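You operate a simulated robot arm through the tools that you are given. There is no shell and no other tool. Be economical: measure what you need, move in short steps, check, and stop when the job is done.

Carry out the task below with a simulated robot arm. There is one attempt and no reset: what you move stays moved.

## Task
Take the pink carton from the top of the carton bench and put it in the white tray on the top of the carton bench. Put the orange tub that says "carrot dip" from the top of the check bench on the top of the packing bench and the orange tub labelled "almond dip" on the third shelf from the top of the tall shelf. Put the green carton labelled "4586" from the top of the check bench in the cream tray. Stack the tub that says "rice salad" from the deck of the steel cart on top of the tub marked "yogurt". Take the large steel weight and leave it on top of the orange pack. Any order will do. Set down upright: pink carton, orange tub, green carton, large steel weight.

Only the result counts: the job must be done as asked and must still hold three seconds after the hand-in. Knocking over, shifting, dropping, spilling or breaking anything else fails it.

## Robot
A 6-joint arm with a four-finger gripper on a trunk, on a base that drives. Base frame: it is fixed to the floor where the robot stands at the start and does not move with it; the origin is under the middle of the robot, x ahead of it, y to its left, z up; the surface under the hand at the start is at about z = 860. Units: mm, rad, N and s.
With the tool pointing down near the work surface it reaches from about 280 to 700 mm from the robot's upright axis, wherever it stands. Its first joint turns from -2.897 to 2.897 rad. Places, roughly: black tub, grey tub, pink tub [-2500, -750, 750]; cream tray (31x21x9 cm) [-5100, -900, 900]; green carton [-5250, -500, 1000]; large steel weight [2000, 1000, 1000]; orange pack [2750, 750, 1000]; orange tub [-5000, -250, 1000]; third shelf of the tall shelf [-6900, -3200, 1100]; top of the packing bench [-6700, -100, 900]; white tray (31x21x9 cm) [900, 200, 900]. Payload 3.43 kg.
Tool frame: the origin (TCP) lies between the finger pads and is the grasp point; the fingertips stand 30 mm ahead of it; z points along the fingers, y is the line along which they close. The gripper opens to 120 mm. The gripper's body begins 85 mm behind the TCP.
Orientation is that of the tool frame in the base frame, as a unit quaternion [w, x, y, z]. With the fingers straight down and closing along the base's y, the tool's x points along the base's -x, its y along +y and its z along -z.

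## Interface
- The arm moves only by the tool send_rows. Its argument "deltas" is a list of rows, each a list of 3 entries, a list of its own where there are three numbers: the turn, a rotation vector about the base's x, y, z in units of 6 degrees (1.0 is 6 degrees), then the shift along the base's x, y, z in units of 25 mm (1.0 is 25 mm), then the finger opening in mm, from 0 to 120. In form: [[[ax, ay, az], [x, y, z], claw], ...]. A call has 1 to 8 rows; each row shifts and turns the commanded pose from where the row before left it. A call with a number of a shift or a turn outside -1 to 1 is refused whole. A row lasts 0.2 s, in which the tool goes at most 50 mm and 0.15 rad; a call with a longer step from one row to the next is refused whole, and so is a gripper value outside its range. Where a pose cannot be reached the arm comes as near as it can. A force on the tool above 40 N (or 10 N above the force at the start of the call, whichever is more), or a blocked arm, ends the call early, and 0.2 s more pass. The fingers move at their own pace and stop on an object; they squeeze with about 22 N. The grip force told is the motor's: it shows also when the fingers shut on nothing. Time passes only in rows, and 0.2 s behind the last, so rows that do not move let the fingers close. The reply holds the time, the measured pose of the TCP, the force on the tool along the base axes, the opening and the grip force, in the units named above and with some noise, with the torque about the TCP (base axes, N m) and any sound that the robot's microphone picked up, and new pictures: "views" is both (left out), scene, wrist or none.
- Cameras (640 x 400 px; columns grow to the right, rows downward): "scene" is now at [50.5, 145, 1678.6]; the picture's right is [0.02, -1.00, 0.00], its down [-0.83, -0.02, -0.56] and it looks along [0.56, 0.01, -0.83] (base axes); focal length 254 px, centre (320, 200). "wrist" rides on the gripper at [71, -17, -121] in the tool frame; the picture's right is [0.23, 0.97, 0.00], its down [-0.81, 0.19, -0.55] and it looks along [-0.54, 0.13, 0.83] (tool axes); focal length 275 px, centre (320, 200). There is no depth. A picture from a camera that has moved, and an enlarged one, comes with that camera's place and axes in the base frame and with its lens.
- lift_body(by): slides the trunk up (or, below 0, down) by that many mm; the arm and the scene camera ride with it, the base frame stays. It gives what a move gives, with no picture.
- steer(legs): drives the robot by 1 to 6 legs, each [ahead, left, turn to the left] in mm, mm and rad, along the robot's own axes; the way and the turn of a leg run together, so that a leg with both is an arc; at most 1500 mm and 3.142 rad a leg. The arm and the cameras ride along, it lands a little off, and it stops where it bumps. It gives what a move gives, and a new picture of the scene camera.
- aim_head(pan, tilt): turns the head with the scene camera to pan (to the left, within 2.094 rad either way) and tilt (down, from -0.506 to 1.204), counted from straight ahead of the robot. It gives what a move gives, and a new picture of the scene camera.
- close_up(camera, box): a new picture of the part [left, top, right, bottom] of that camera's present view, enlarged. The clock stands still meanwhile.
- sign_off(): hands the job in; it is judged then, once.

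Go step by step. Nothing tells you exact positions but the pictures and the camera data: compare them with the known pose of the tool, close in by small moves and look again before you grip or let go. The budget is 186 turns and 260 pictures, counting those below and the enlarged ones. Unless the task says otherwise, let go and move clear before handing in.

The tools are called after "Call:" as a command line: name --argument value ..., lists and objects as JSON in quotes. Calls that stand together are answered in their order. send_rows: Moves the arm, as the interface text tells. Its arguments: {"type":"object","properties":{"deltas":{"type":"array","items":{"type":"array"}},"views":{"type":"string","enum":["both","scene","wrist","none"]}},"required":["deltas"]} The other tools are called the same way: lift_body (by) slides the trunk up or down; steer (legs) drives the base; aim_head (pan, tilt) turns the head that bears the scene camera; close_up (camera, box) takes an enlarged picture of a part of a camera's view; sign_off () hands the job in.

At the start:

```text
time: 0.0
eef_pos: [474.4, -92.6, 1191.5]
tool_rot: [0.001, -0.001, 1.0, 0.0]
ft_force: [-0.2, 0.7, -0.1]
moment: [0.01, -0.01, -0.03]
finger_gap: 120.0
grip_force: 0.0
trunk travel left (down, up): [-200.0, 240.0]
robot x, y, heading: [2.6, 0.2, 0.004]
head pan, tilt: [0.024, 0.979]
```

scene: 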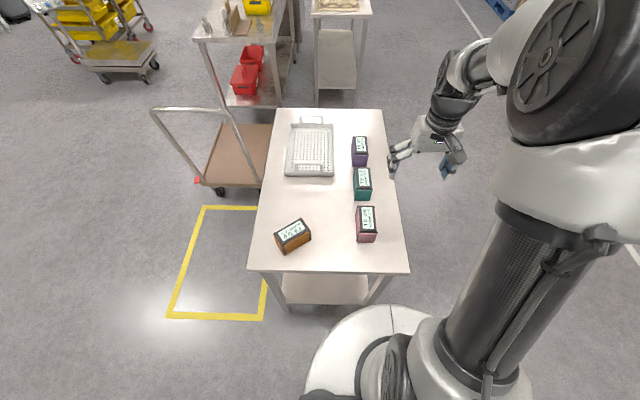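
wrist: 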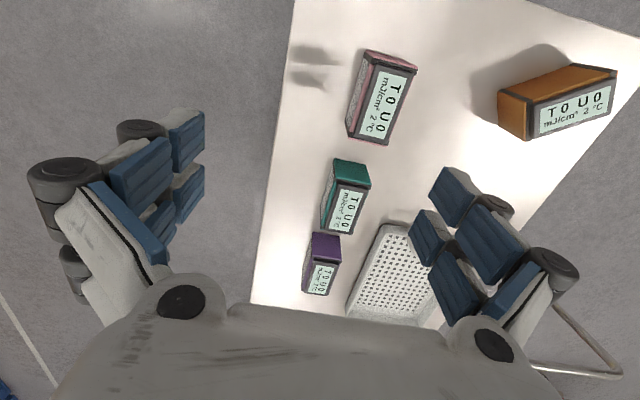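

The pink carton sits at roughly (480, -10) on the bench ahead, and the white tray is near (870, 200). I'll zoom in to measure both.

Call:
close_up --camera "scene" --box '[240, 100, 420, 280]'

Call:
close_up --camera "wrist" --box '[260, 20, 480, 160]'

```text
2.22 times, centred on (330, 190) of scene
camera zoom: at [50.5, 145.0, 1678.6], right [0.02, -1.0, 0.0], down [-0.83, -0.02, -0.56], along [0.56, 0.01, -0.83], focal length 564 px, centre (298, 222)
```

zoom: 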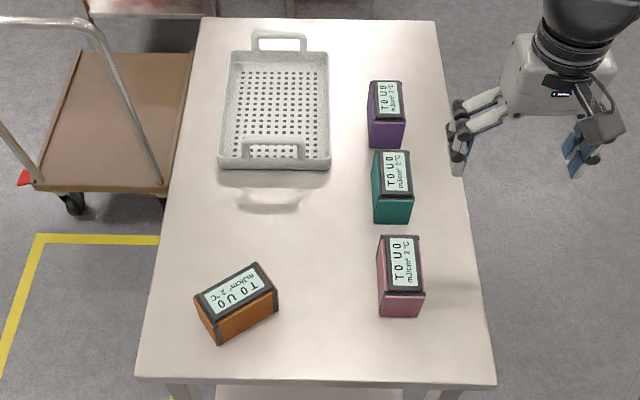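

```text
2.86 times, centred on (370, 90) of wrist
camera zoom: at [402.3, -109.1, 1310.9], right [-0.23, 0.97, 0.0], down [0.81, 0.19, 0.55], along [0.54, 0.13, -0.83], focal length 786 px, centre (177, 514)
```

zoom: 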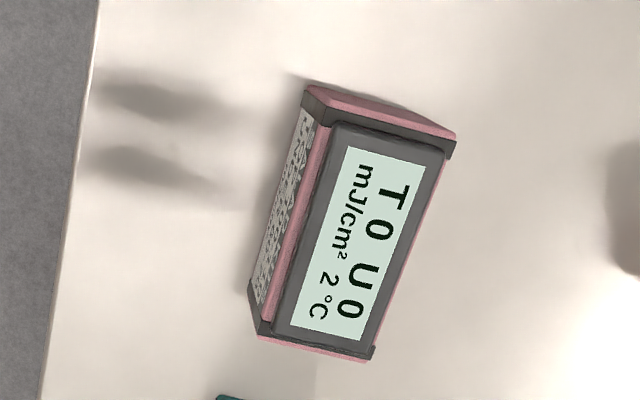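

The pink carton measures about x 428–524, y −31 to 25, with its top at z≈942. I'll bring the open gripper above it.

Call:
send_rows --deltas '[[[0, 0, 0], [0, 0.9, -1], 120], [[0, 0, 0], [0, 0.9, -1], 120], [[0, 0, 0], [0, 0.9, -1], 120], [[0, 0, 0], [0, 0.9, -1], 120], [[0, 0, 0], [0, 0, -1], 120], [[0, 0, 0], [0, 0, -1], 120], [[0, 0, 0], [0, 0, -1], 120]]'

```text
time: 1.6
eef_pos: [475.3, -3.0, 1015.8]
tool_rot: [0.0, 0.0, 1.0, 0.0]
ft_force: [0.2, -0.6, 0.1]
moment: [0.0, 0.02, -0.01]
finger_gap: 120.0
grip_force: 0.0
trunk travel left (down, up): [-200.0, 240.0]
robot x, y, heading: [5.3, 3.1, 0.002]
head pan, tilt: [0.024, 0.979]
camera scene: at [51.1, 144.9, 1678.6], right [0.02, -1.0, 0.0], down [-0.83, -0.02, -0.56], along [0.56, 0.01, -0.83], focal length 254 px, centre (320, 200)
camera wrist: at [403.3, -18.9, 1135.7], right [-0.23, 0.97, 0.0], down [0.81, 0.19, 0.55], along [0.54, 0.13, -0.83], focal length 275 px, centre (320, 200)
```

scene: 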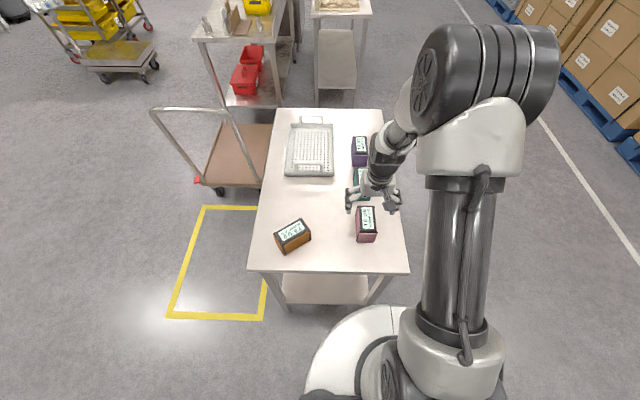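
wrist: 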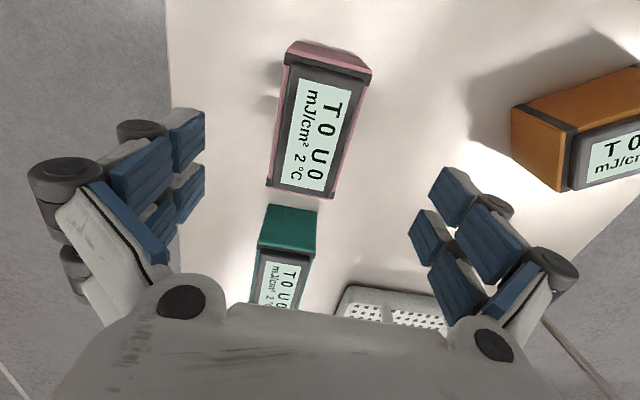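

The wrist view confirms the carton is centred under the tool at (470, -4). I'll descend and grip.

Call:
send_rows --deltas '[[[0, 0, 0], [0, 0, -1], 120], [[0, 0, 0], [0, 0, -1], 120], [[0, 0, 0], [0, 0, -1], 120], [[0, 0, 0], [0, 0, -1], 120], [[0, 0, 0], [0, 0, -0.4], 120], [[0, 0, 0], [0, 0, 0], 40], [[0, 0, 0], [0, 0, 0], 40], [[0, 0, 0], [0, 0, 0], 40]]' --views "none"

Call:
send_rows --deltas '[[[0, 0, 0], [0, 0, 0], 40], [[0, 0, 0], [0, 0, 0], 40], [[0, 0, 0], [0, 0, 1], 40], [[0, 0, 0], [0, 0, 1], 40], [[0, 0, 0], [0, 0, 1], 40], [[0, 0, 0], [0, 0, 1], 40], [[0, 0, 0], [0, 0, 1], 40], [[0, 0, 0], [0, 0, 1], 40]]'

```text
time: 3.4
eef_pos: [473.4, -2.7, 904.4]
tool_rot: [0.0, 0.0, 1.0, 0.0]
ft_force: [-0.5, -1.3, 2.2]
moment: [-0.21, -0.04, -0.04]
finger_gap: 60.9
grip_force: 2.9
trunk travel left (down, up): [-200.0, 240.0]
robot x, y, heading: [2.5, -0.6, -0.002]
head pan, tilt: [0.024, 0.979]
```

```text
time: 5.2
eef_pos: [472.1, -2.7, 1056.2]
tool_rot: [-0.001, 0.0, 1.0, 0.0]
ft_force: [-0.4, -0.3, -2.6]
moment: [0.0, 0.01, -0.03]
finger_gap: 59.7
grip_force: 22.4
trunk travel left (down, up): [-200.0, 240.0]
robot x, y, heading: [-1.2, 0.7, 0.004]
head pan, tilt: [0.024, 0.979]
camera scene: at [50.1, 145.1, 1678.7], right [0.02, -1.0, 0.0], down [-0.83, -0.02, -0.56], along [0.56, 0.01, -0.83], focal length 254 px, centre (320, 200)
camera wrist: at [401.5, -18.9, 1176.8], right [-0.23, 0.97, 0.0], down [0.81, 0.19, 0.55], along [0.54, 0.13, -0.83], focal length 275 px, centre (320, 200)
```

scene: 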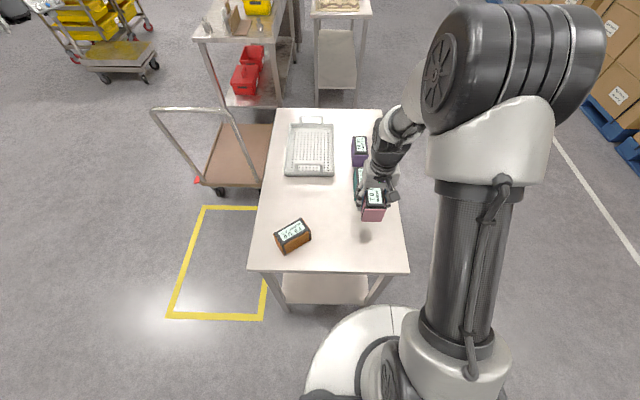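
wrist: 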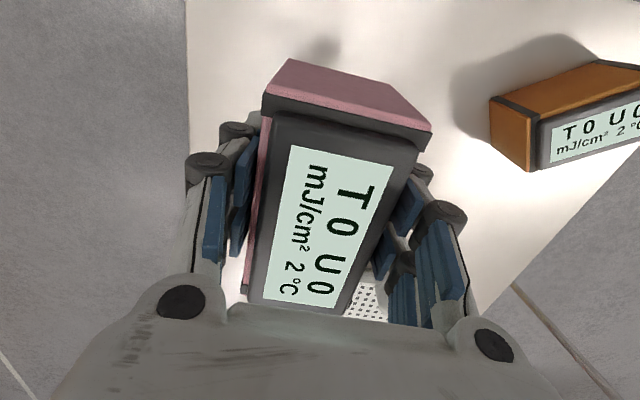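

The carton is held. The tray is beyond reach from here, so I'll drive to the right-hand side of the bench and face it.

Call:
send_rows --deltas '[[[0, 0, 0], [-1, 0, 1], 40], [[0, 0, 0], [-1, 0, 1], 40], [[0, 0, 0], [-1, 0, 1], 40], [[0, 0, 0], [-1, 0, 1], 40]]' --views "none"

Call:
steer --legs '[[0, -490, 0], [850, 0, 0], [0, 0, 1.571]]'

```text
time: 6.2
eef_pos: [371.0, -3.8, 1156.7]
tool_rot: [0.0, 0.0, 1.0, 0.0]
ft_force: [0.3, -1.0, -3.0]
moment: [0.02, 0.0, 0.0]
finger_gap: 59.7
grip_force: 22.5
trunk travel left (down, up): [-200.0, 240.0]
robot x, y, heading: [3.2, 0.2, 0.002]
head pan, tilt: [0.024, 0.979]
```

```text
time: 17.0
eef_pos: [841.9, -111.3, 1157.1]
tool_rot: [0.001, 0.708, -0.706, -0.001]
ft_force: [-0.8, -0.6, -3.1]
moment: [-0.01, -0.04, 0.02]
finger_gap: 59.7
grip_force: 22.0
trunk travel left (down, up): [-200.0, 240.0]
robot x, y, heading: [836.7, -486.1, 1.578]
head pan, tilt: [0.024, 0.979]
camera scene: at [698.0, -431.2, 1678.6], right [1.0, 0.03, 0.0], down [0.02, -0.83, -0.56], along [-0.02, 0.56, -0.83], focal length 254 px, centre (320, 200)
```

scene: 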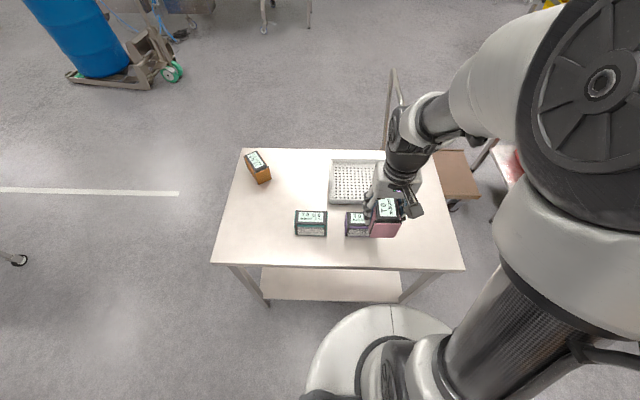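

I'm now facing the bench side. I'll extend toward the tray and look again.

Call:
send_rows --deltas '[[[0, 0, 0], [0, 1, 0], 40], [[0, 0, 0], [0, 1, 0], 40], [[0, 0, 0], [0, 1, 0], 40], [[0, 0, 0], [0, 1, 0], 40], [[0, 0, 0], [0, 1, 0], 40], [[0, 0, 0], [0, 1, 0], 40], [[0, 0, 0], [0, 1, 0], 40], [[0, 0, 0], [0, 1, 0], 40]]'

Call:
close_up --camera "scene" --box '[280, 120, 460, 260]'

```text
time: 18.8
eef_pos: [841.9, 86.9, 1154.5]
tool_rot: [0.001, 0.709, -0.705, 0.001]
ft_force: [0.1, 0.1, -3.3]
moment: [-0.01, 0.03, -0.03]
finger_gap: 59.8
grip_force: 22.4
trunk travel left (down, up): [-200.0, 240.0]
robot x, y, heading: [841.5, -482.4, 1.573]
head pan, tilt: [0.024, 0.979]
camera scene: at [698.1, -430.2, 1678.6], right [1.0, 0.03, 0.0], down [0.02, -0.83, -0.56], along [-0.02, 0.56, -0.83], focal length 254 px, centre (320, 200)
camera wrist: at [858.8, 17.6, 1275.5], right [-0.97, -0.24, 0.0], down [-0.2, 0.81, 0.55], along [-0.13, 0.54, -0.83], focal length 275 px, centre (320, 200)
```

scene: 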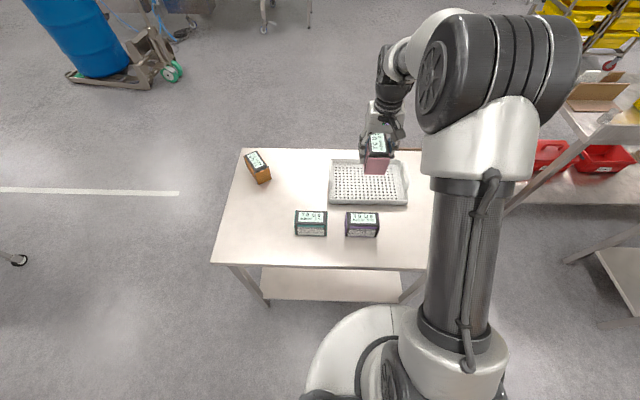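
wrist: 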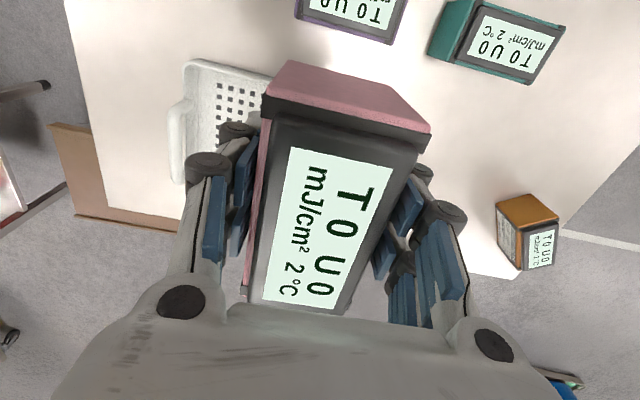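

```text
2.86 times, centred on (370, 190) of scene
camera zoom: at [698.1, -430.2, 1678.6], right [1.0, 0.03, 0.0], down [0.02, -0.83, -0.56], along [-0.02, 0.56, -0.83], focal length 725 px, centre (177, 229)
```

zoom: 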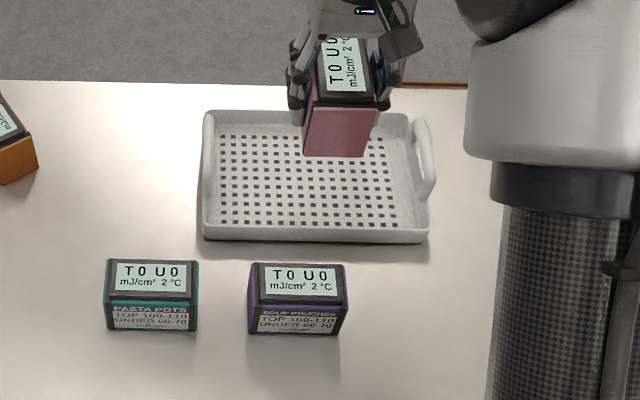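

The tray centre is about (865, 205). I'll move over it to about y=185 and lower.

Call:
send_rows --deltas '[[[0, 0, 0], [0.2, 1, 0], 40], [[0, 0, 0], [0.2, 1, 0], 40], [[0, 0, 0], [0.2, 1, 0], 40], [[0, 0, 0], [0, 1, 0], 40], [[0, 0, 0], [0, 0, -1], 40], [[0, 0, 0], [0, 0, -1], 40], [[0, 0, 0], [0, 0, -1], 40], [[0, 0, 0], [0, 0, -1], 40]]' --views "none"

Call:
send_rows --deltas '[[[0, 0, 0], [0, 0, -1], 40], [[0, 0, 0], [0, 0, -1], 40], [[0, 0, 0], [0, 0, -1], 40]]'

```text
time: 20.6
eef_pos: [856.8, 189.8, 1056.6]
tool_rot: [0.0, 0.709, -0.705, 0.0]
ft_force: [-0.8, 0.4, -2.7]
moment: [-0.01, 0.02, -0.01]
finger_gap: 60.0
grip_force: 21.9
trunk travel left (down, up): [-200.0, 240.0]
robot x, y, heading: [839.3, -487.3, 1.576]
head pan, tilt: [0.024, 0.979]
```

```text
time: 21.4
eef_pos: [855.7, 187.7, 981.7]
tool_rot: [0.001, 0.709, -0.706, -0.001]
ft_force: [-0.1, 0.5, -2.3]
moment: [-0.06, -0.01, -0.03]
finger_gap: 59.6
grip_force: 22.1
trunk travel left (down, up): [-200.0, 240.0]
robot x, y, heading: [842.1, -483.6, 1.571]
head pan, tilt: [0.024, 0.979]
camera scene: at [698.0, -430.3, 1678.6], right [1.0, 0.03, 0.0], down [0.02, -0.83, -0.56], along [-0.02, 0.56, -0.83], focal length 254 px, centre (320, 200)
camera wrist: at [872.4, 118.5, 1102.2], right [-0.97, -0.24, 0.0], down [-0.2, 0.81, 0.55], along [-0.13, 0.54, -0.83], focal length 275 px, centre (320, 200)
```

scene: 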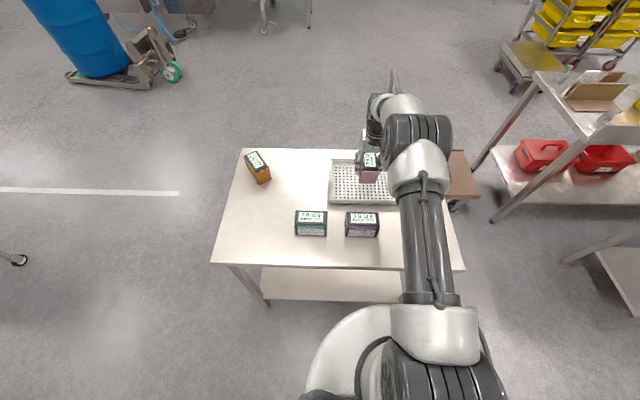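
wrist: 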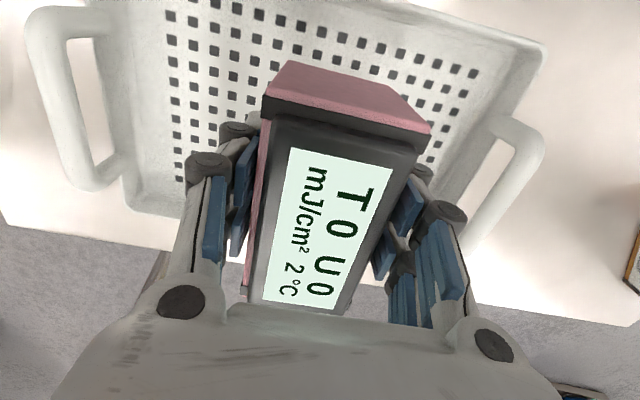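

The carton is inside the tray outline. I'll lower it to near the floor of the tray.

Call:
send_rows --deltas '[[[0, 0, 0], [0, 0, -1], 40], [[0, 0, 0], [0, 0, -1], 40], [[0, 0, 0], [0, 0, -0.4], 40], [[0, 0, 0], [0, 0, -0.15], 40]]' --views "scene"

Call:
send_rows --deltas '[[[0, 0, 0], [0, 0, -0.1], 40], [[0, 0, 0], [0, 0, 0], 40]]' --views "none"

```text
time: 22.4
eef_pos: [856.8, 189.2, 918.2]
tool_rot: [0.0, 0.709, -0.705, 0.0]
ft_force: [1.0, -0.2, -2.8]
moment: [-0.01, 0.0, 0.0]
finger_gap: 59.8
grip_force: 22.1
trunk travel left (down, up): [-200.0, 240.0]
robot x, y, heading: [841.4, -485.7, 1.577]
head pan, tilt: [0.024, 0.979]
camera scene: at [698.1, -431.0, 1678.6], right [1.0, 0.03, 0.0], down [0.02, -0.83, -0.56], along [-0.02, 0.56, -0.83], focal length 254 px, centre (320, 200)
```

scene: 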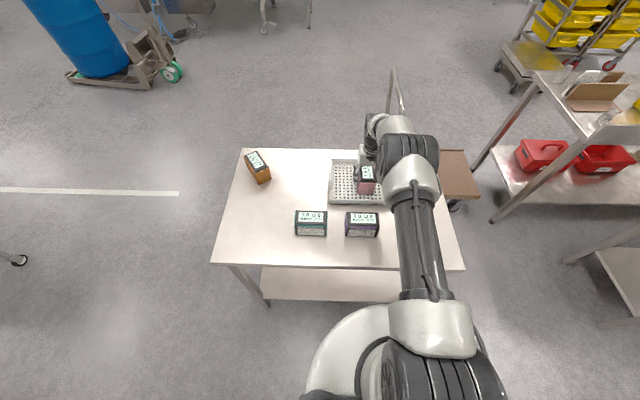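

```text
time: 23.0
eef_pos: [856.0, 188.4, 917.0]
tool_rot: [0.0, 0.709, -0.705, 0.0]
ft_force: [0.2, 0.4, -2.9]
moment: [-0.04, -0.04, 0.02]
finger_gap: 59.9
grip_force: 21.9
trunk travel left (down, up): [-200.0, 240.0]
robot x, y, heading: [837.0, -489.1, 1.576]
head pan, tilt: [0.024, 0.979]
```

Call:
send_rows --deltas '[[[0, 0, 0], [0, 0, -0.12], 40], [[0, 0, 0], [0, 0, -0.12], 40]]' --views "none"

```text
time: 23.6
eef_pos: [856.0, 188.3, 910.2]
tool_rot: [0.0, 0.709, -0.705, 0.0]
ft_force: [0.0, -0.6, -2.3]
moment: [0.05, 0.05, 0.04]
finger_gap: 59.8
grip_force: 22.1
trunk travel left (down, up): [-200.0, 240.0]
robot x, y, heading: [842.2, -482.0, 1.58]
head pan, tilt: [0.024, 0.979]
```

There is no contact yet, so I'll go a few mm further.

Call:
send_rows --deltas '[[[0, 0, 0], [0, 0, -0.1], 40], [[0, 0, 0], [0, 0, -0.04], 40]]' --views "none"

```text
time: 24.2
eef_pos: [855.5, 188.5, 909.5]
tool_rot: [-0.002, 0.709, -0.705, -0.001]
ft_force: [0.3, -2.2, 20.8]
moment: [-0.09, -0.01, 0.0]
finger_gap: 59.9
grip_force: 22.1
trunk travel left (down, up): [-200.0, 240.0]
robot x, y, heading: [841.0, -484.0, 1.579]
head pan, tilt: [0.024, 0.979]
```

Contact is at z≈909. I'll release with a slight opening and rise.

Call:
send_rows --deltas '[[[0, 0, 0], [0, 0, 0.03], 40], [[0, 0, 0], [0, 0, 0], 100], [[0, 0, 0], [0, 0, 0], 100], [[0, 0, 0], [0, 0, 0], 100], [[0, 0, 0], [0, 0, 1], 100], [[0, 0, 0], [0, 0, 1], 100], [[0, 0, 0], [0, 0, 1], 100], [[0, 0, 0], [0, 0, 1], 100]]' --views "none"

Call:
send_rows --deltas '[[[0, 0, 0], [0, 0, 1], 100], [[0, 0, 0], [0, 0, 1], 100], [[0, 0, 0], [0, 0, 1], 100], [[0, 0, 0], [0, -1, 1], 100], [[0, 0, 0], [0, -1, 1], 100], [[0, 0, 0], [0, -1, 1], 100], [[0, 0, 0], [0, -1, 0], 100], [[0, 0, 0], [0, -1, 0], 100]]'

```text
time: 26.0
eef_pos: [858.9, 187.4, 1006.4]
tool_rot: [0.0, 0.709, -0.705, 0.0]
ft_force: [0.6, 0.4, -0.3]
moment: [0.02, 0.01, 0.0]
finger_gap: 100.0
grip_force: 0.1
trunk travel left (down, up): [-200.0, 240.0]
robot x, y, heading: [839.7, -484.6, 1.571]
head pan, tilt: [0.024, 0.979]
```

```text
time: 27.8
eef_pos: [857.2, 60.6, 1158.2]
tool_rot: [0.0, 0.709, -0.705, 0.0]
ft_force: [0.2, -1.3, -0.1]
moment: [0.02, -0.04, 0.01]
finger_gap: 100.0
grip_force: 0.1
trunk travel left (down, up): [-200.0, 240.0]
robot x, y, heading: [840.5, -484.9, 1.575]
head pan, tilt: [0.024, 0.979]
camera scene: at [698.1, -432.6, 1678.7], right [1.0, 0.03, 0.0], down [0.02, -0.83, -0.56], along [-0.02, 0.56, -0.83], focal length 254 px, centre (320, 200)
camera wrist: at [875.8, -9.2, 1277.8], right [-0.97, -0.24, 0.0], down [-0.2, 0.81, 0.55], along [-0.13, 0.54, -0.83], focal length 275 px, centre (320, 200)
```

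scene: 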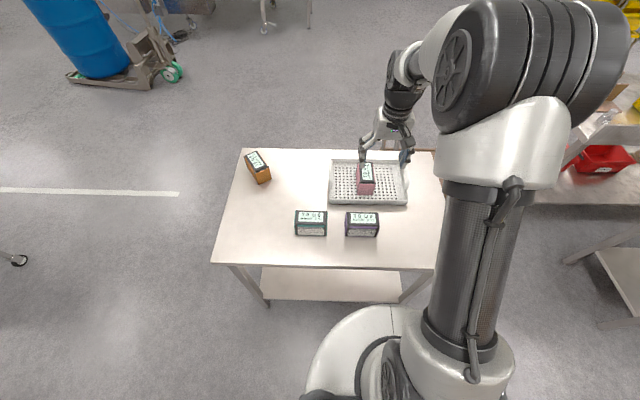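
wrist: 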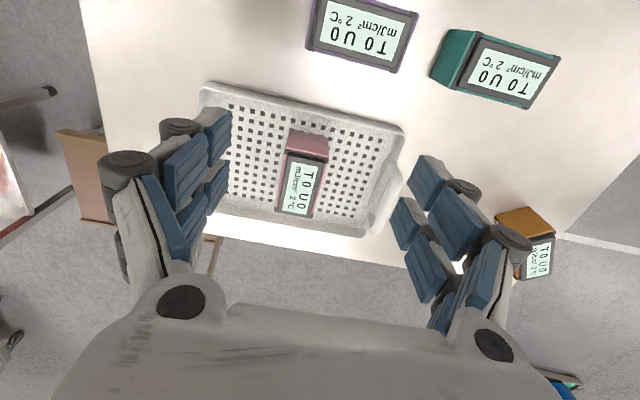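

The pink carton stands in the tray. Next is the steel weight near (2000, 1000), so I'll retract the arm, turn to face +x and look around.

Call:
send_rows --deltas '[[[0, 0, 0], [0, -1, 0], 100], [[0, 0, 0], [0, -1, 0], 100], [[0, 0, 0], [0, -1, 0], 100], [[0, 0, 0], [0, -1, 0], 100], [[0, 0, 0], [0, -1, 0], 100], [[0, 0, 0], [0, -1, 0], 100], [[0, 0, 0], [0, -1, 0], 100]]' --views "none"

Call:
steer --legs '[[-50, 0, 0], [0, 0, -1.571]]'

Call:
aim_head --pan 0.5 --tilt 0.45

```text
time: 29.4
eef_pos: [857.4, -113.7, 1157.5]
tool_rot: [0.0, 0.709, -0.705, 0.0]
ft_force: [-0.8, -1.0, 0.0]
moment: [0.03, 0.02, 0.0]
finger_gap: 99.9
grip_force: 0.1
trunk travel left (down, up): [-200.0, 240.0]
robot x, y, heading: [838.8, -484.3, 1.577]
head pan, tilt: [0.024, 0.979]
```

```text
time: 34.2
eef_pos: [1212.6, -571.2, 1156.9]
tool_rot: [0.0, 0.026, 1.0, -0.001]
ft_force: [0.4, -0.5, 0.1]
moment: [-0.01, 0.02, 0.02]
finger_gap: 100.1
grip_force: 0.1
trunk travel left (down, up): [-200.0, 240.0]
robot x, y, heading: [840.8, -535.3, -0.052]
head pan, tilt: [0.024, 0.979]
camera scene: at [898.5, -392.6, 1678.7], right [-0.03, -1.0, 0.0], down [-0.83, 0.02, -0.56], along [0.56, -0.01, -0.83], focal length 254 px, centre (320, 200)
```

scene: 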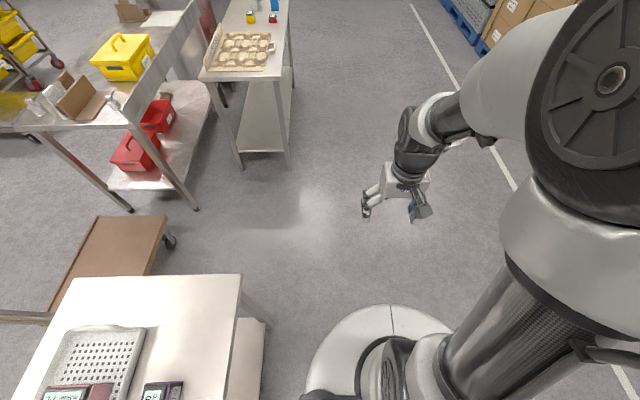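

```text
time: 35.2
eef_pos: [1212.5, -572.1, 1156.8]
tool_rot: [0.0, 0.026, 1.0, 0.001]
ft_force: [0.3, 0.5, -0.5]
moment: [-0.01, 0.01, 0.0]
finger_gap: 99.9
grip_force: 0.1
trunk travel left (down, up): [-200.0, 240.0]
robot x, y, heading: [845.0, -534.2, -0.052]
head pan, tilt: [0.499, 0.45]
camera scene: at [910.4, -350.8, 1722.6], right [0.43, -0.9, 0.0], down [-0.39, -0.19, -0.9], along [0.81, 0.39, -0.44], focal length 254 px, centre (320, 200)
```

scene: 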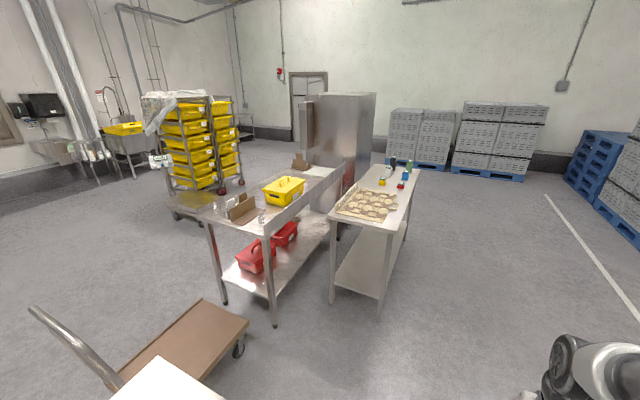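

Call:
close_up --camera "scene" --box '[190, 140, 350, 240]'

Call:
close_up --camera "scene" --box '[320, 140, 440, 230]'

```text
4.00 times, centred on (270, 190) of scene
camera zoom: at [910.4, -350.8, 1722.6], right [0.43, -0.9, 0.0], down [-0.39, -0.19, -0.9], along [0.81, 0.39, -0.44], focal length 1015 px, centre (520, 240)
```

zoom: 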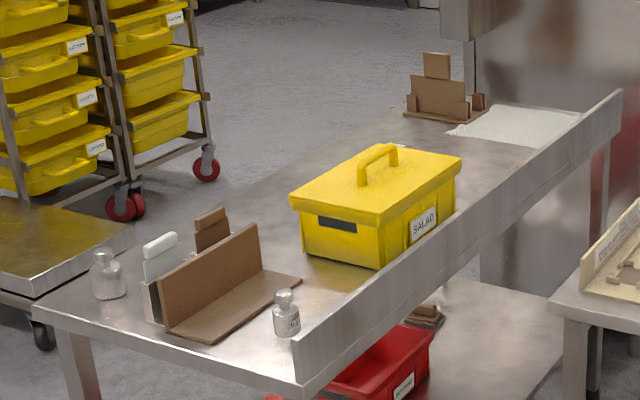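

```text
4.44 times, centred on (380, 185) of scene
camera zoom: at [910.4, -350.8, 1722.6], right [0.43, -0.9, 0.0], down [-0.39, -0.19, -0.9], along [0.81, 0.39, -0.44], focal length 1128 px, centre (53, 267)
```

zoom: 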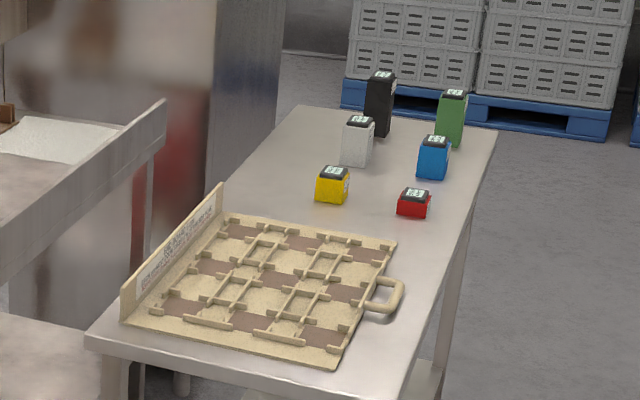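

The weights stand on the steel bench's north-west corner (about (1940, 900)), which has a backsplash on its south side and a trolley at its west end. I'll go round to the north side by the west of the carton bench.

Call:
steer --legs '[[-900, 0, 0.052], [0, 1500, 0], [0, 530, 0], [1300, 0, 0]]'

Call:
aim_head --pan -0.5 --tilt 0.5

```text
time: 55.9
eef_pos: [1628.7, 1493.4, 1155.7]
tool_rot: [0.0, 0.001, 1.0, 0.0]
ft_force: [0.2, -0.5, -0.6]
moment: [0.01, 0.03, 0.01]
finger_gap: 100.2
grip_force: 0.2
trunk travel left (down, up): [-200.0, 240.0]
robot x, y, heading: [1256.6, 1510.0, -0.004]
head pan, tilt: [0.499, 0.45]
camera scene: at [1317.0, 1699.5, 1722.7], right [0.48, -0.88, 0.0], down [-0.38, -0.21, -0.9], along [0.79, 0.43, -0.44], focal length 254 px, centre (320, 200)
```

scene: 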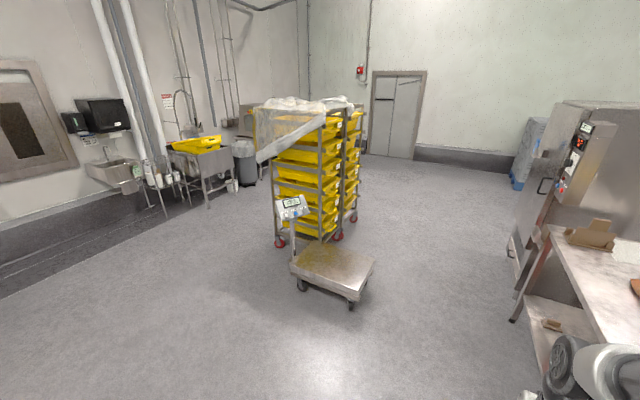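

```text
time: 57.1
eef_pos: [1628.9, 1493.0, 1157.0]
tool_rot: [0.0, 0.002, 1.0, 0.0]
ft_force: [-0.5, 0.0, 0.2]
moment: [0.02, 0.01, 0.01]
finger_gap: 100.0
grip_force: 0.0
trunk travel left (down, up): [-200.0, 240.0]
robot x, y, heading: [1256.4, 1508.0, -0.004]
head pan, tilt: [-0.499, 0.499]
camera scene: at [1315.6, 1612.0, 1718.2], right [-0.48, -0.88, 0.0], down [-0.42, 0.23, -0.88], along [0.77, -0.42, -0.48], focal length 254 px, centre (320, 200)
```

scene: 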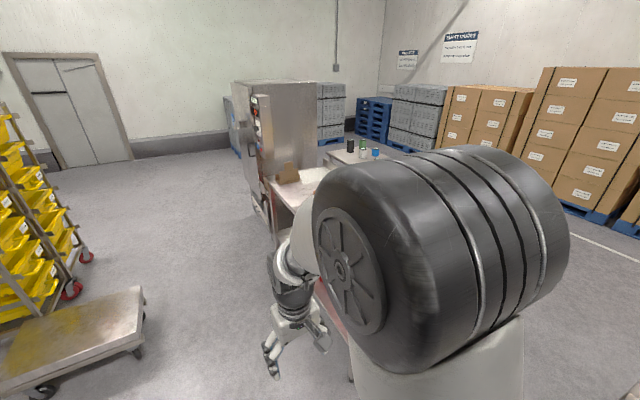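

Call:
steer --legs '[[740, 20, 0], [0, 0, -1.571]]'

Call:
aim_head --pan 0.0 --tilt 0.75

```text
time: 65.0
eef_pos: [1980.2, 1157.3, 1156.6]
tool_rot: [0.0, 0.709, 0.705, 0.0]
ft_force: [-0.3, 0.7, -0.4]
moment: [0.0, 0.0, 0.02]
finger_gap: 99.8
grip_force: 0.1
trunk travel left (down, up): [-200.0, 240.0]
robot x, y, heading: [1998.3, 1531.2, -1.574]
head pan, tilt: [-0.499, 0.499]
camera scene: at [2094.9, 1473.5, 1718.2], right [-0.88, 0.48, 0.0], down [0.23, 0.42, -0.88], along [-0.42, -0.77, -0.48], focal length 254 px, centre (320, 200)
```

scene: 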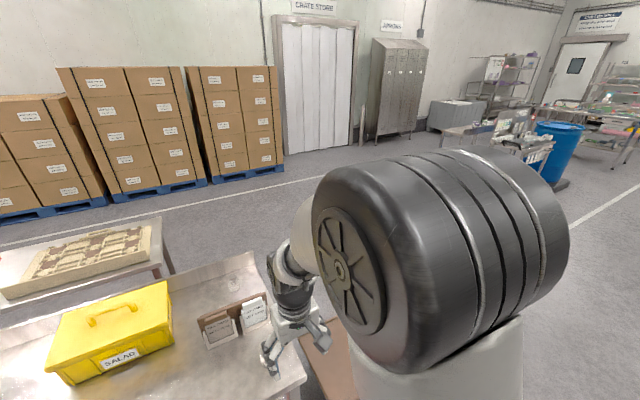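

```text
time: 65.9
eef_pos: [1979.1, 1157.4, 1157.2]
tool_rot: [0.0, 0.708, 0.706, 0.0]
ft_force: [-0.6, -0.3, -0.3]
moment: [-0.01, 0.0, 0.0]
finger_gap: 100.1
grip_force: 0.0
trunk travel left (down, up): [-200.0, 240.0]
robot x, y, heading: [1998.7, 1528.9, -1.574]
head pan, tilt: [0.0, 0.75]
camera scene: at [2138.3, 1470.3, 1696.3], right [-1.0, 0.0, 0.0], down [0.0, 0.68, -0.73], along [0.0, -0.73, -0.68], focal length 254 px, centre (320, 200)
```

scene: 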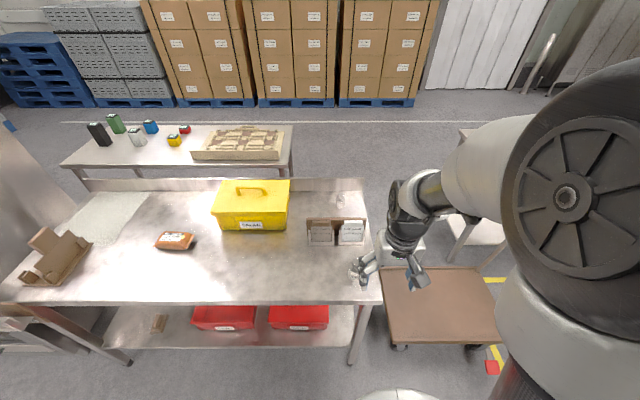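

The orange pack is at pixel (175,240) and the large weight is by the gripper at (357,268). I'll zoom in on both.

Call:
close_up --camera "scene" --box '[290, 180, 450, 300]'

Call:
close_up --camera "scene" --box '[110, 190, 230, 290]'

Call:
close_up --camera "wrist" --box '[0, 0, 640, 400]'

```text
3.33 times, centred on (370, 240) of scene
camera zoom: at [2138.3, 1470.3, 1696.3], right [-1.0, 0.0, 0.0], down [0.0, 0.68, -0.73], along [0.0, -0.73, -0.68], focal length 846 px, centre (153, 67)
```

zoom: 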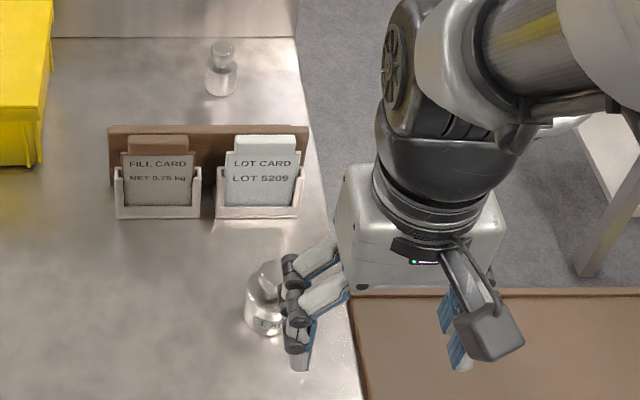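

```text
4.00 times, centred on (170, 240) of scene
camera zoom: at [2138.3, 1470.3, 1696.3], right [-1.0, 0.0, 0.0], down [0.0, 0.68, -0.73], along [0.0, -0.73, -0.68], focal length 1015 px, centre (920, 40)
```

zoom: 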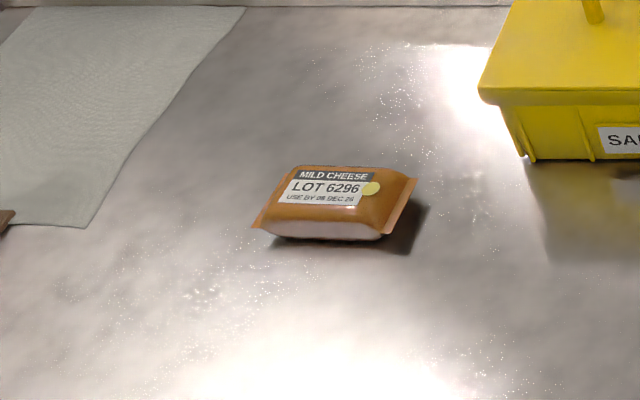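

```text
1.00 times, centred on (320, 200) of wrist (not enlarged: the box is as wide or as high as the picture)
camera zoom: at [1962.5, 1230.1, 1277.1], right [0.97, 0.23, 0.0], down [0.19, -0.81, 0.55], along [0.13, -0.54, -0.83], focal length 275 px, centre (320, 200)
```

zoom: 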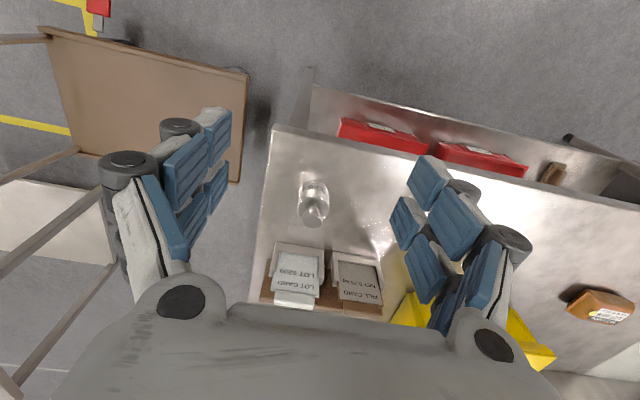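

The weight stands at about (2012, 985). I'll move over it at moderate height and look again.

Call:
send_rows --deltas '[[[0, 0, 0], [0.19, -1, -0.4], 100], [[0, 0, 0], [0.19, -1, -0.4], 100], [[0, 0, 0], [0.19, -1, -0.4], 100], [[0, 0, 0], [0.19, -1, -0.4], 100], [[0, 0, 0], [0.19, -1, -0.4], 100], [[0, 0, 0], [0.19, -1, -0.4], 100], [[0, 0, 0], [0.19, -0.9, -0.4], 100]]'

Call:
close_up --camera "wrist" --box '[240, 60, 400, 160]'

Call:
close_up --camera "scene" --box '[310, 200, 430, 280]'

```text
time: 67.5
eef_pos: [2011.7, 985.2, 1087.0]
tool_rot: [-0.001, 0.708, 0.706, 0.001]
ft_force: [0.1, -0.5, 0.0]
moment: [0.01, 0.01, 0.01]
finger_gap: 100.0
grip_force: 0.0
trunk travel left (down, up): [-200.0, 240.0]
robot x, y, heading: [2000.5, 1530.0, -1.57]
head pan, tilt: [0.0, 0.75]
camera scene: at [2138.6, 1469.4, 1696.2], right [-1.0, 0.0, 0.0], down [0.0, 0.68, -0.73], along [0.0, -0.73, -0.68], focal length 254 px, centre (320, 200)
camera wrist: at [1995.2, 1057.3, 1207.6], right [0.97, 0.23, 0.0], down [0.19, -0.81, 0.55], along [0.13, -0.54, -0.83], focal length 275 px, centre (320, 200)
```

scene: 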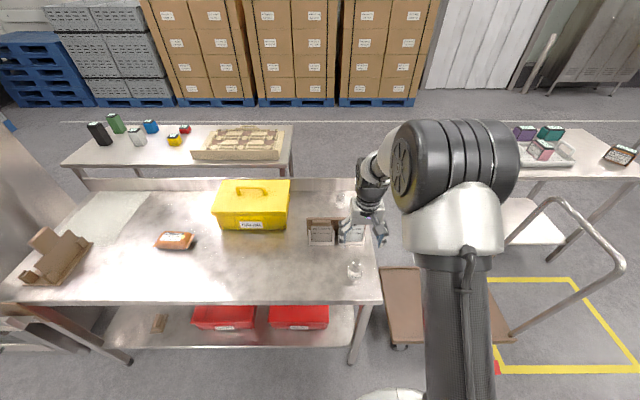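
wrist: 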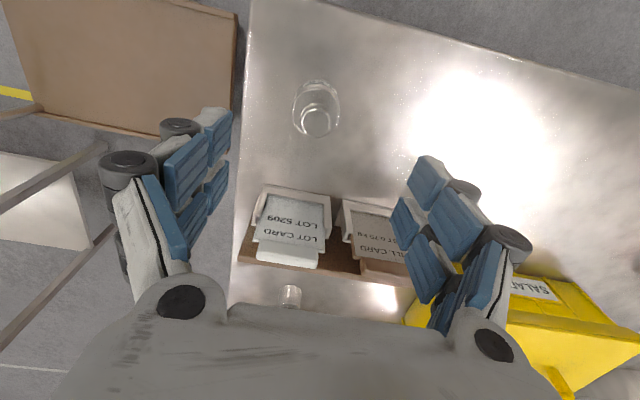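

```text
4.00 times, centred on (320, 110) of wrist
camera zoom: at [1995.2, 1057.3, 1207.6], right [0.97, 0.23, 0.0], down [0.19, -0.81, 0.55], along [0.13, -0.54, -0.83], focal length 1101 px, centre (320, 560)
```

zoom: 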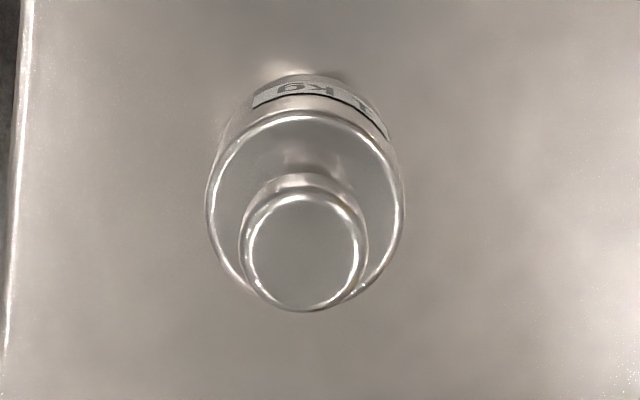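

```text
5.00 times, centred on (370, 240) of scene
camera zoom: at [2138.6, 1469.4, 1696.2], right [-1.0, 0.0, 0.0], down [0.0, 0.68, -0.73], along [0.0, -0.73, -0.68], focal length 1269 px, centre (70, 0)
```

zoom: 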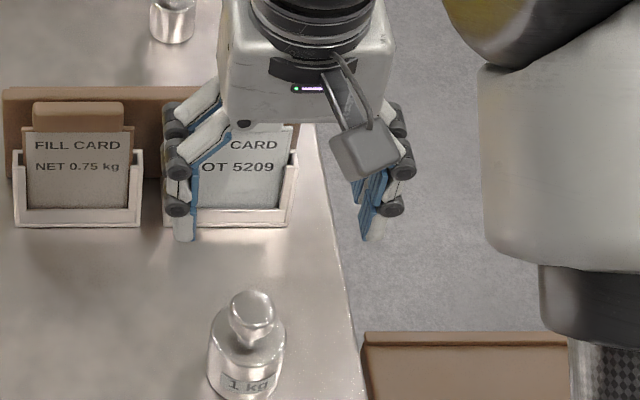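

The knob top triangulates to (2011.5, 973, 947). I'll align and descend so the pads take the weight's body.

Call:
send_rows --deltas '[[[0, 0, 0], [0, -0.48, -0.94], 100], [[0, 0, 0], [0, 0, -0.94], 100], [[0, 0, 0], [0, 0, -0.94], 100], [[0, 0, 0], [0, 0, -0.94], 100], [[0, 0, 0], [0, 0, -0.94], 100], [[0, 0, 0], [0, 0, -0.94], 100], [[0, 0, 0], [0, 0, -0.94], 100], [[0, 0, 0], [0, 0, -0.94], 100]]'

```text
time: 69.3
eef_pos: [2011.5, 973.1, 897.9]
tool_rot: [0.0, 0.709, 0.705, 0.0]
ft_force: [0.1, -0.3, -0.2]
moment: [0.02, -0.01, 0.0]
finger_gap: 99.9
grip_force: 0.0
trunk travel left (down, up): [-200.0, 240.0]
robot x, y, heading: [1998.9, 1532.8, -1.579]
head pan, tilt: [0.0, 0.75]
camera scene: at [2138.4, 1469.9, 1696.2], right [-1.0, 0.0, 0.0], down [0.0, 0.68, -0.73], along [0.0, -0.73, -0.68], focal length 254 px, centre (320, 200)
camera wrist: at [1995.4, 1045.2, 1018.4], right [0.97, 0.23, 0.0], down [0.19, -0.81, 0.55], along [0.13, -0.54, -0.83], focal length 275 px, centre (320, 200)
```

scene: 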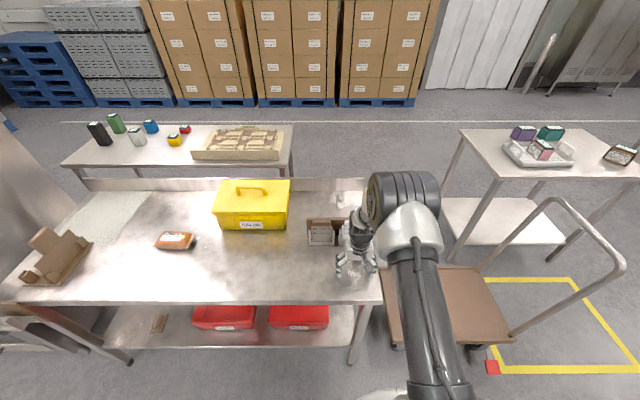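
wrist: 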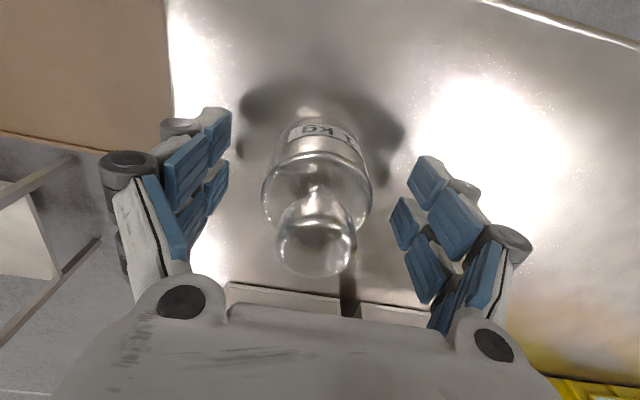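

The fingers straddle the body, so I'll close and check grip.

Call:
send_rows --deltas '[[[0, 0, 0], [0, 0, 0], 35], [[0, 0, 0], [0, 0, 0], 35], [[0, 0, 0], [0, 0, 0], 35], [[0, 0, 0], [0, 0, 0], 35], [[0, 0, 0], [0, 0, 0], 35], [[0, 0, 0], [0, 0, 0.5], 35], [[0, 0, 0], [0, 0, 0.5], 35]]'

```text
time: 70.9
eef_pos: [2012.9, 972.9, 923.2]
tool_rot: [-0.001, 0.708, 0.706, 0.001]
ft_force: [0.4, 0.4, -10.5]
moment: [0.02, 0.02, 0.0]
finger_gap: 52.6
grip_force: 21.7
trunk travel left (down, up): [-200.0, 240.0]
robot x, y, heading: [1998.2, 1527.4, -1.572]
head pan, tilt: [0.0, 0.75]
camera scene: at [2138.6, 1469.3, 1696.2], right [-1.0, 0.0, 0.0], down [0.0, 0.68, -0.73], along [0.0, -0.73, -0.68], focal length 254 px, centre (320, 200)
camera wrist: at [1996.0, 1045.4, 1043.7], right [0.97, 0.23, 0.0], down [0.19, -0.81, 0.55], along [0.13, -0.54, -0.83], focal length 275 px, centre (320, 200)
```

scene: 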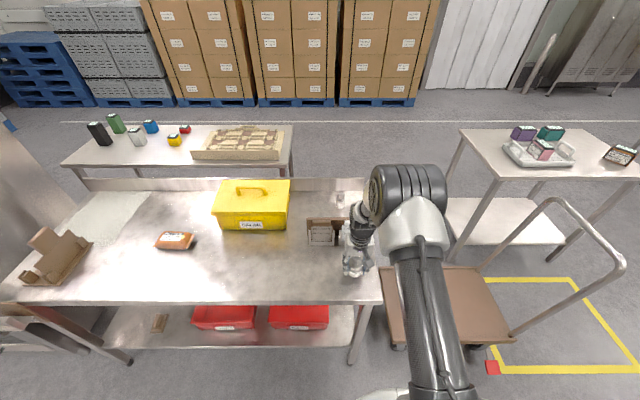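
wrist: 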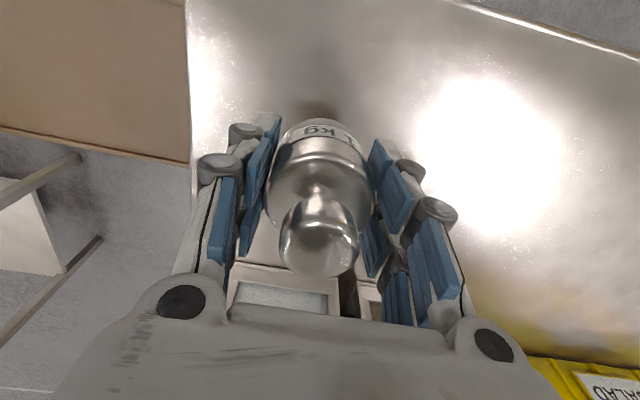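

The weight is held. I'll raise it, retract and drive left along the bench to the orange pack at about (2715, 850).

Call:
send_rows --deltas '[[[0, 0, 0], [0, 0, 1], 35], [[0, 0, 0], [0, 0, 1], 35], [[0, 0, 0], [0, 0, 1], 35], [[0, 0, 0], [0, 0.5, 1], 35], [[0, 0, 0], [0, 1, 1], 35], [[0, 0, 0], [0, 1, 1], 35], [[0, 0, 0], [0, 1, 1], 35], [[0, 0, 0], [0, 1, 1], 35]]' --views "none"

Call:
steer --legs '[[0, 700, 0]]'

Call:
close_up --camera "wrist" --box '[0, 0, 640, 400]'

Call:
close_up --camera "scene" --box '[290, 200, 410, 280]'

```text
time: 72.7
eef_pos: [2012.1, 1086.2, 1124.1]
tool_rot: [0.0, 0.709, 0.706, 0.002]
ft_force: [-0.5, 0.2, -10.2]
moment: [-0.01, 0.02, -0.01]
finger_gap: 52.3
grip_force: 22.0
trunk travel left (down, up): [-200.0, 240.0]
robot x, y, heading: [1997.4, 1532.1, -1.571]
head pan, tilt: [0.0, 0.75]
```

```text
time: 76.6
eef_pos: [2725.0, 1083.2, 1122.9]
tool_rot: [-0.001, 0.708, 0.706, 0.001]
ft_force: [-0.4, 0.6, -8.8]
moment: [0.02, 0.02, -0.01]
finger_gap: 52.2
grip_force: 22.3
trunk travel left (down, up): [-200.0, 240.0]
robot x, y, heading: [2708.3, 1528.3, -1.574]
head pan, tilt: [0.0, 0.75]
camera scene: at [2851.0, 1468.0, 1696.1], right [-1.0, 0.0, 0.0], down [0.0, 0.68, -0.73], along [0.0, -0.73, -0.68], focal length 254 px, centre (320, 200)
```

scene: 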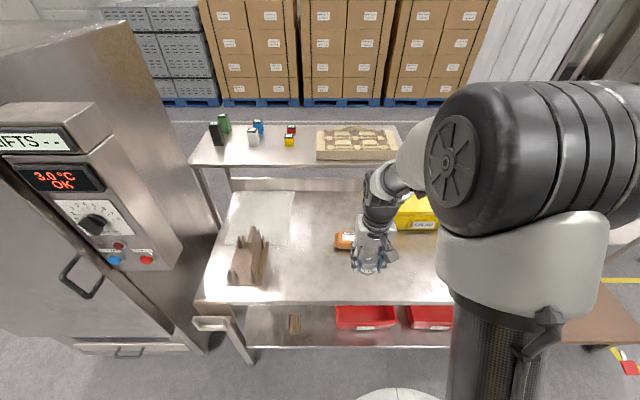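

```text
1.00 times, centred on (320, 200) of wrist (not enlarged: the box is as wide or as high as the picture)
camera zoom: at [2707.3, 1155.5, 1244.3], right [0.97, 0.23, 0.0], down [0.19, -0.81, 0.55], along [0.13, -0.54, -0.83], focal length 275 px, centre (320, 200)
```

zoom: 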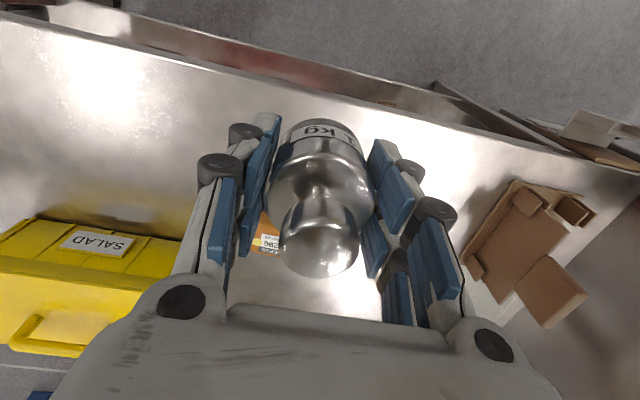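

```text
5.00 times, centred on (350, 240) of scene
camera zoom: at [2851.0, 1468.0, 1696.1], right [-1.0, 0.0, 0.0], down [0.0, 0.68, -0.73], along [0.0, -0.73, -0.68], focal length 1269 px, centre (170, 0)
```

zoom: 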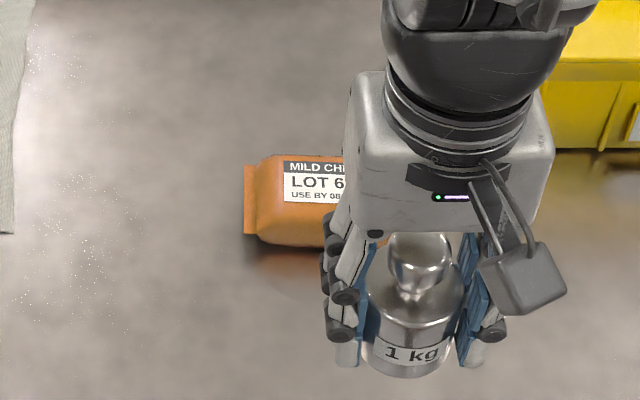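

I need an unobstructed view of the pack, so I'll shift the tool aside briefly.

Call:
send_rows --deltas '[[[0, 0, 0], [-1, 0, 0], 35], [[0, 0, 0], [-1, 0, 0], 35], [[0, 0, 0], [-1, 0, 0], 35], [[0, 0, 0], [-1, 0, 0], 35], [[0, 0, 0], [-1, 0, 0], 35]]' --views "wrist"

Call:
close_up --camera "scene" --box '[300, 200, 420, 280]'

```text
time: 77.8
eef_pos: [2600.2, 1084.4, 1125.3]
tool_rot: [0.0, 0.708, 0.706, 0.001]
ft_force: [-0.5, 0.2, -10.5]
moment: [0.01, 0.01, 0.01]
finger_gap: 52.6
grip_force: 21.9
trunk travel left (down, up): [-200.0, 240.0]
robot x, y, heading: [2711.4, 1526.7, -1.575]
head pan, tilt: [0.0, 0.75]
camera wrist: at [2582.7, 1156.0, 1244.5], right [0.97, 0.23, 0.0], down [0.19, -0.81, 0.55], along [0.13, -0.54, -0.83], focal length 275 px, centre (320, 200)
```

wrist: 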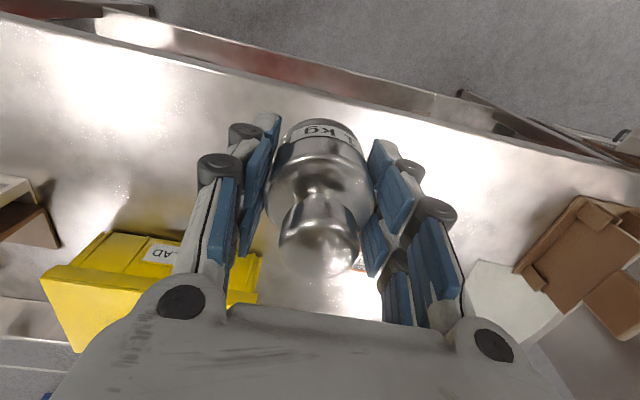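

```text
5.00 times, centred on (360, 240) of scene
camera zoom: at [2849.1, 1467.9, 1696.3], right [-1.0, 0.0, 0.0], down [0.0, 0.68, -0.73], along [0.0, -0.73, -0.68], focal length 1269 px, centre (120, 0)
```

zoom: 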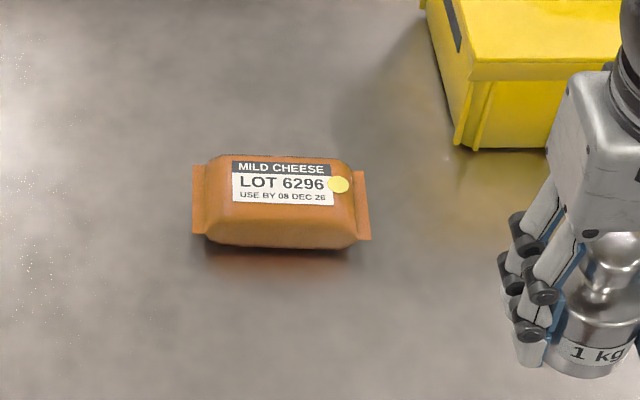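

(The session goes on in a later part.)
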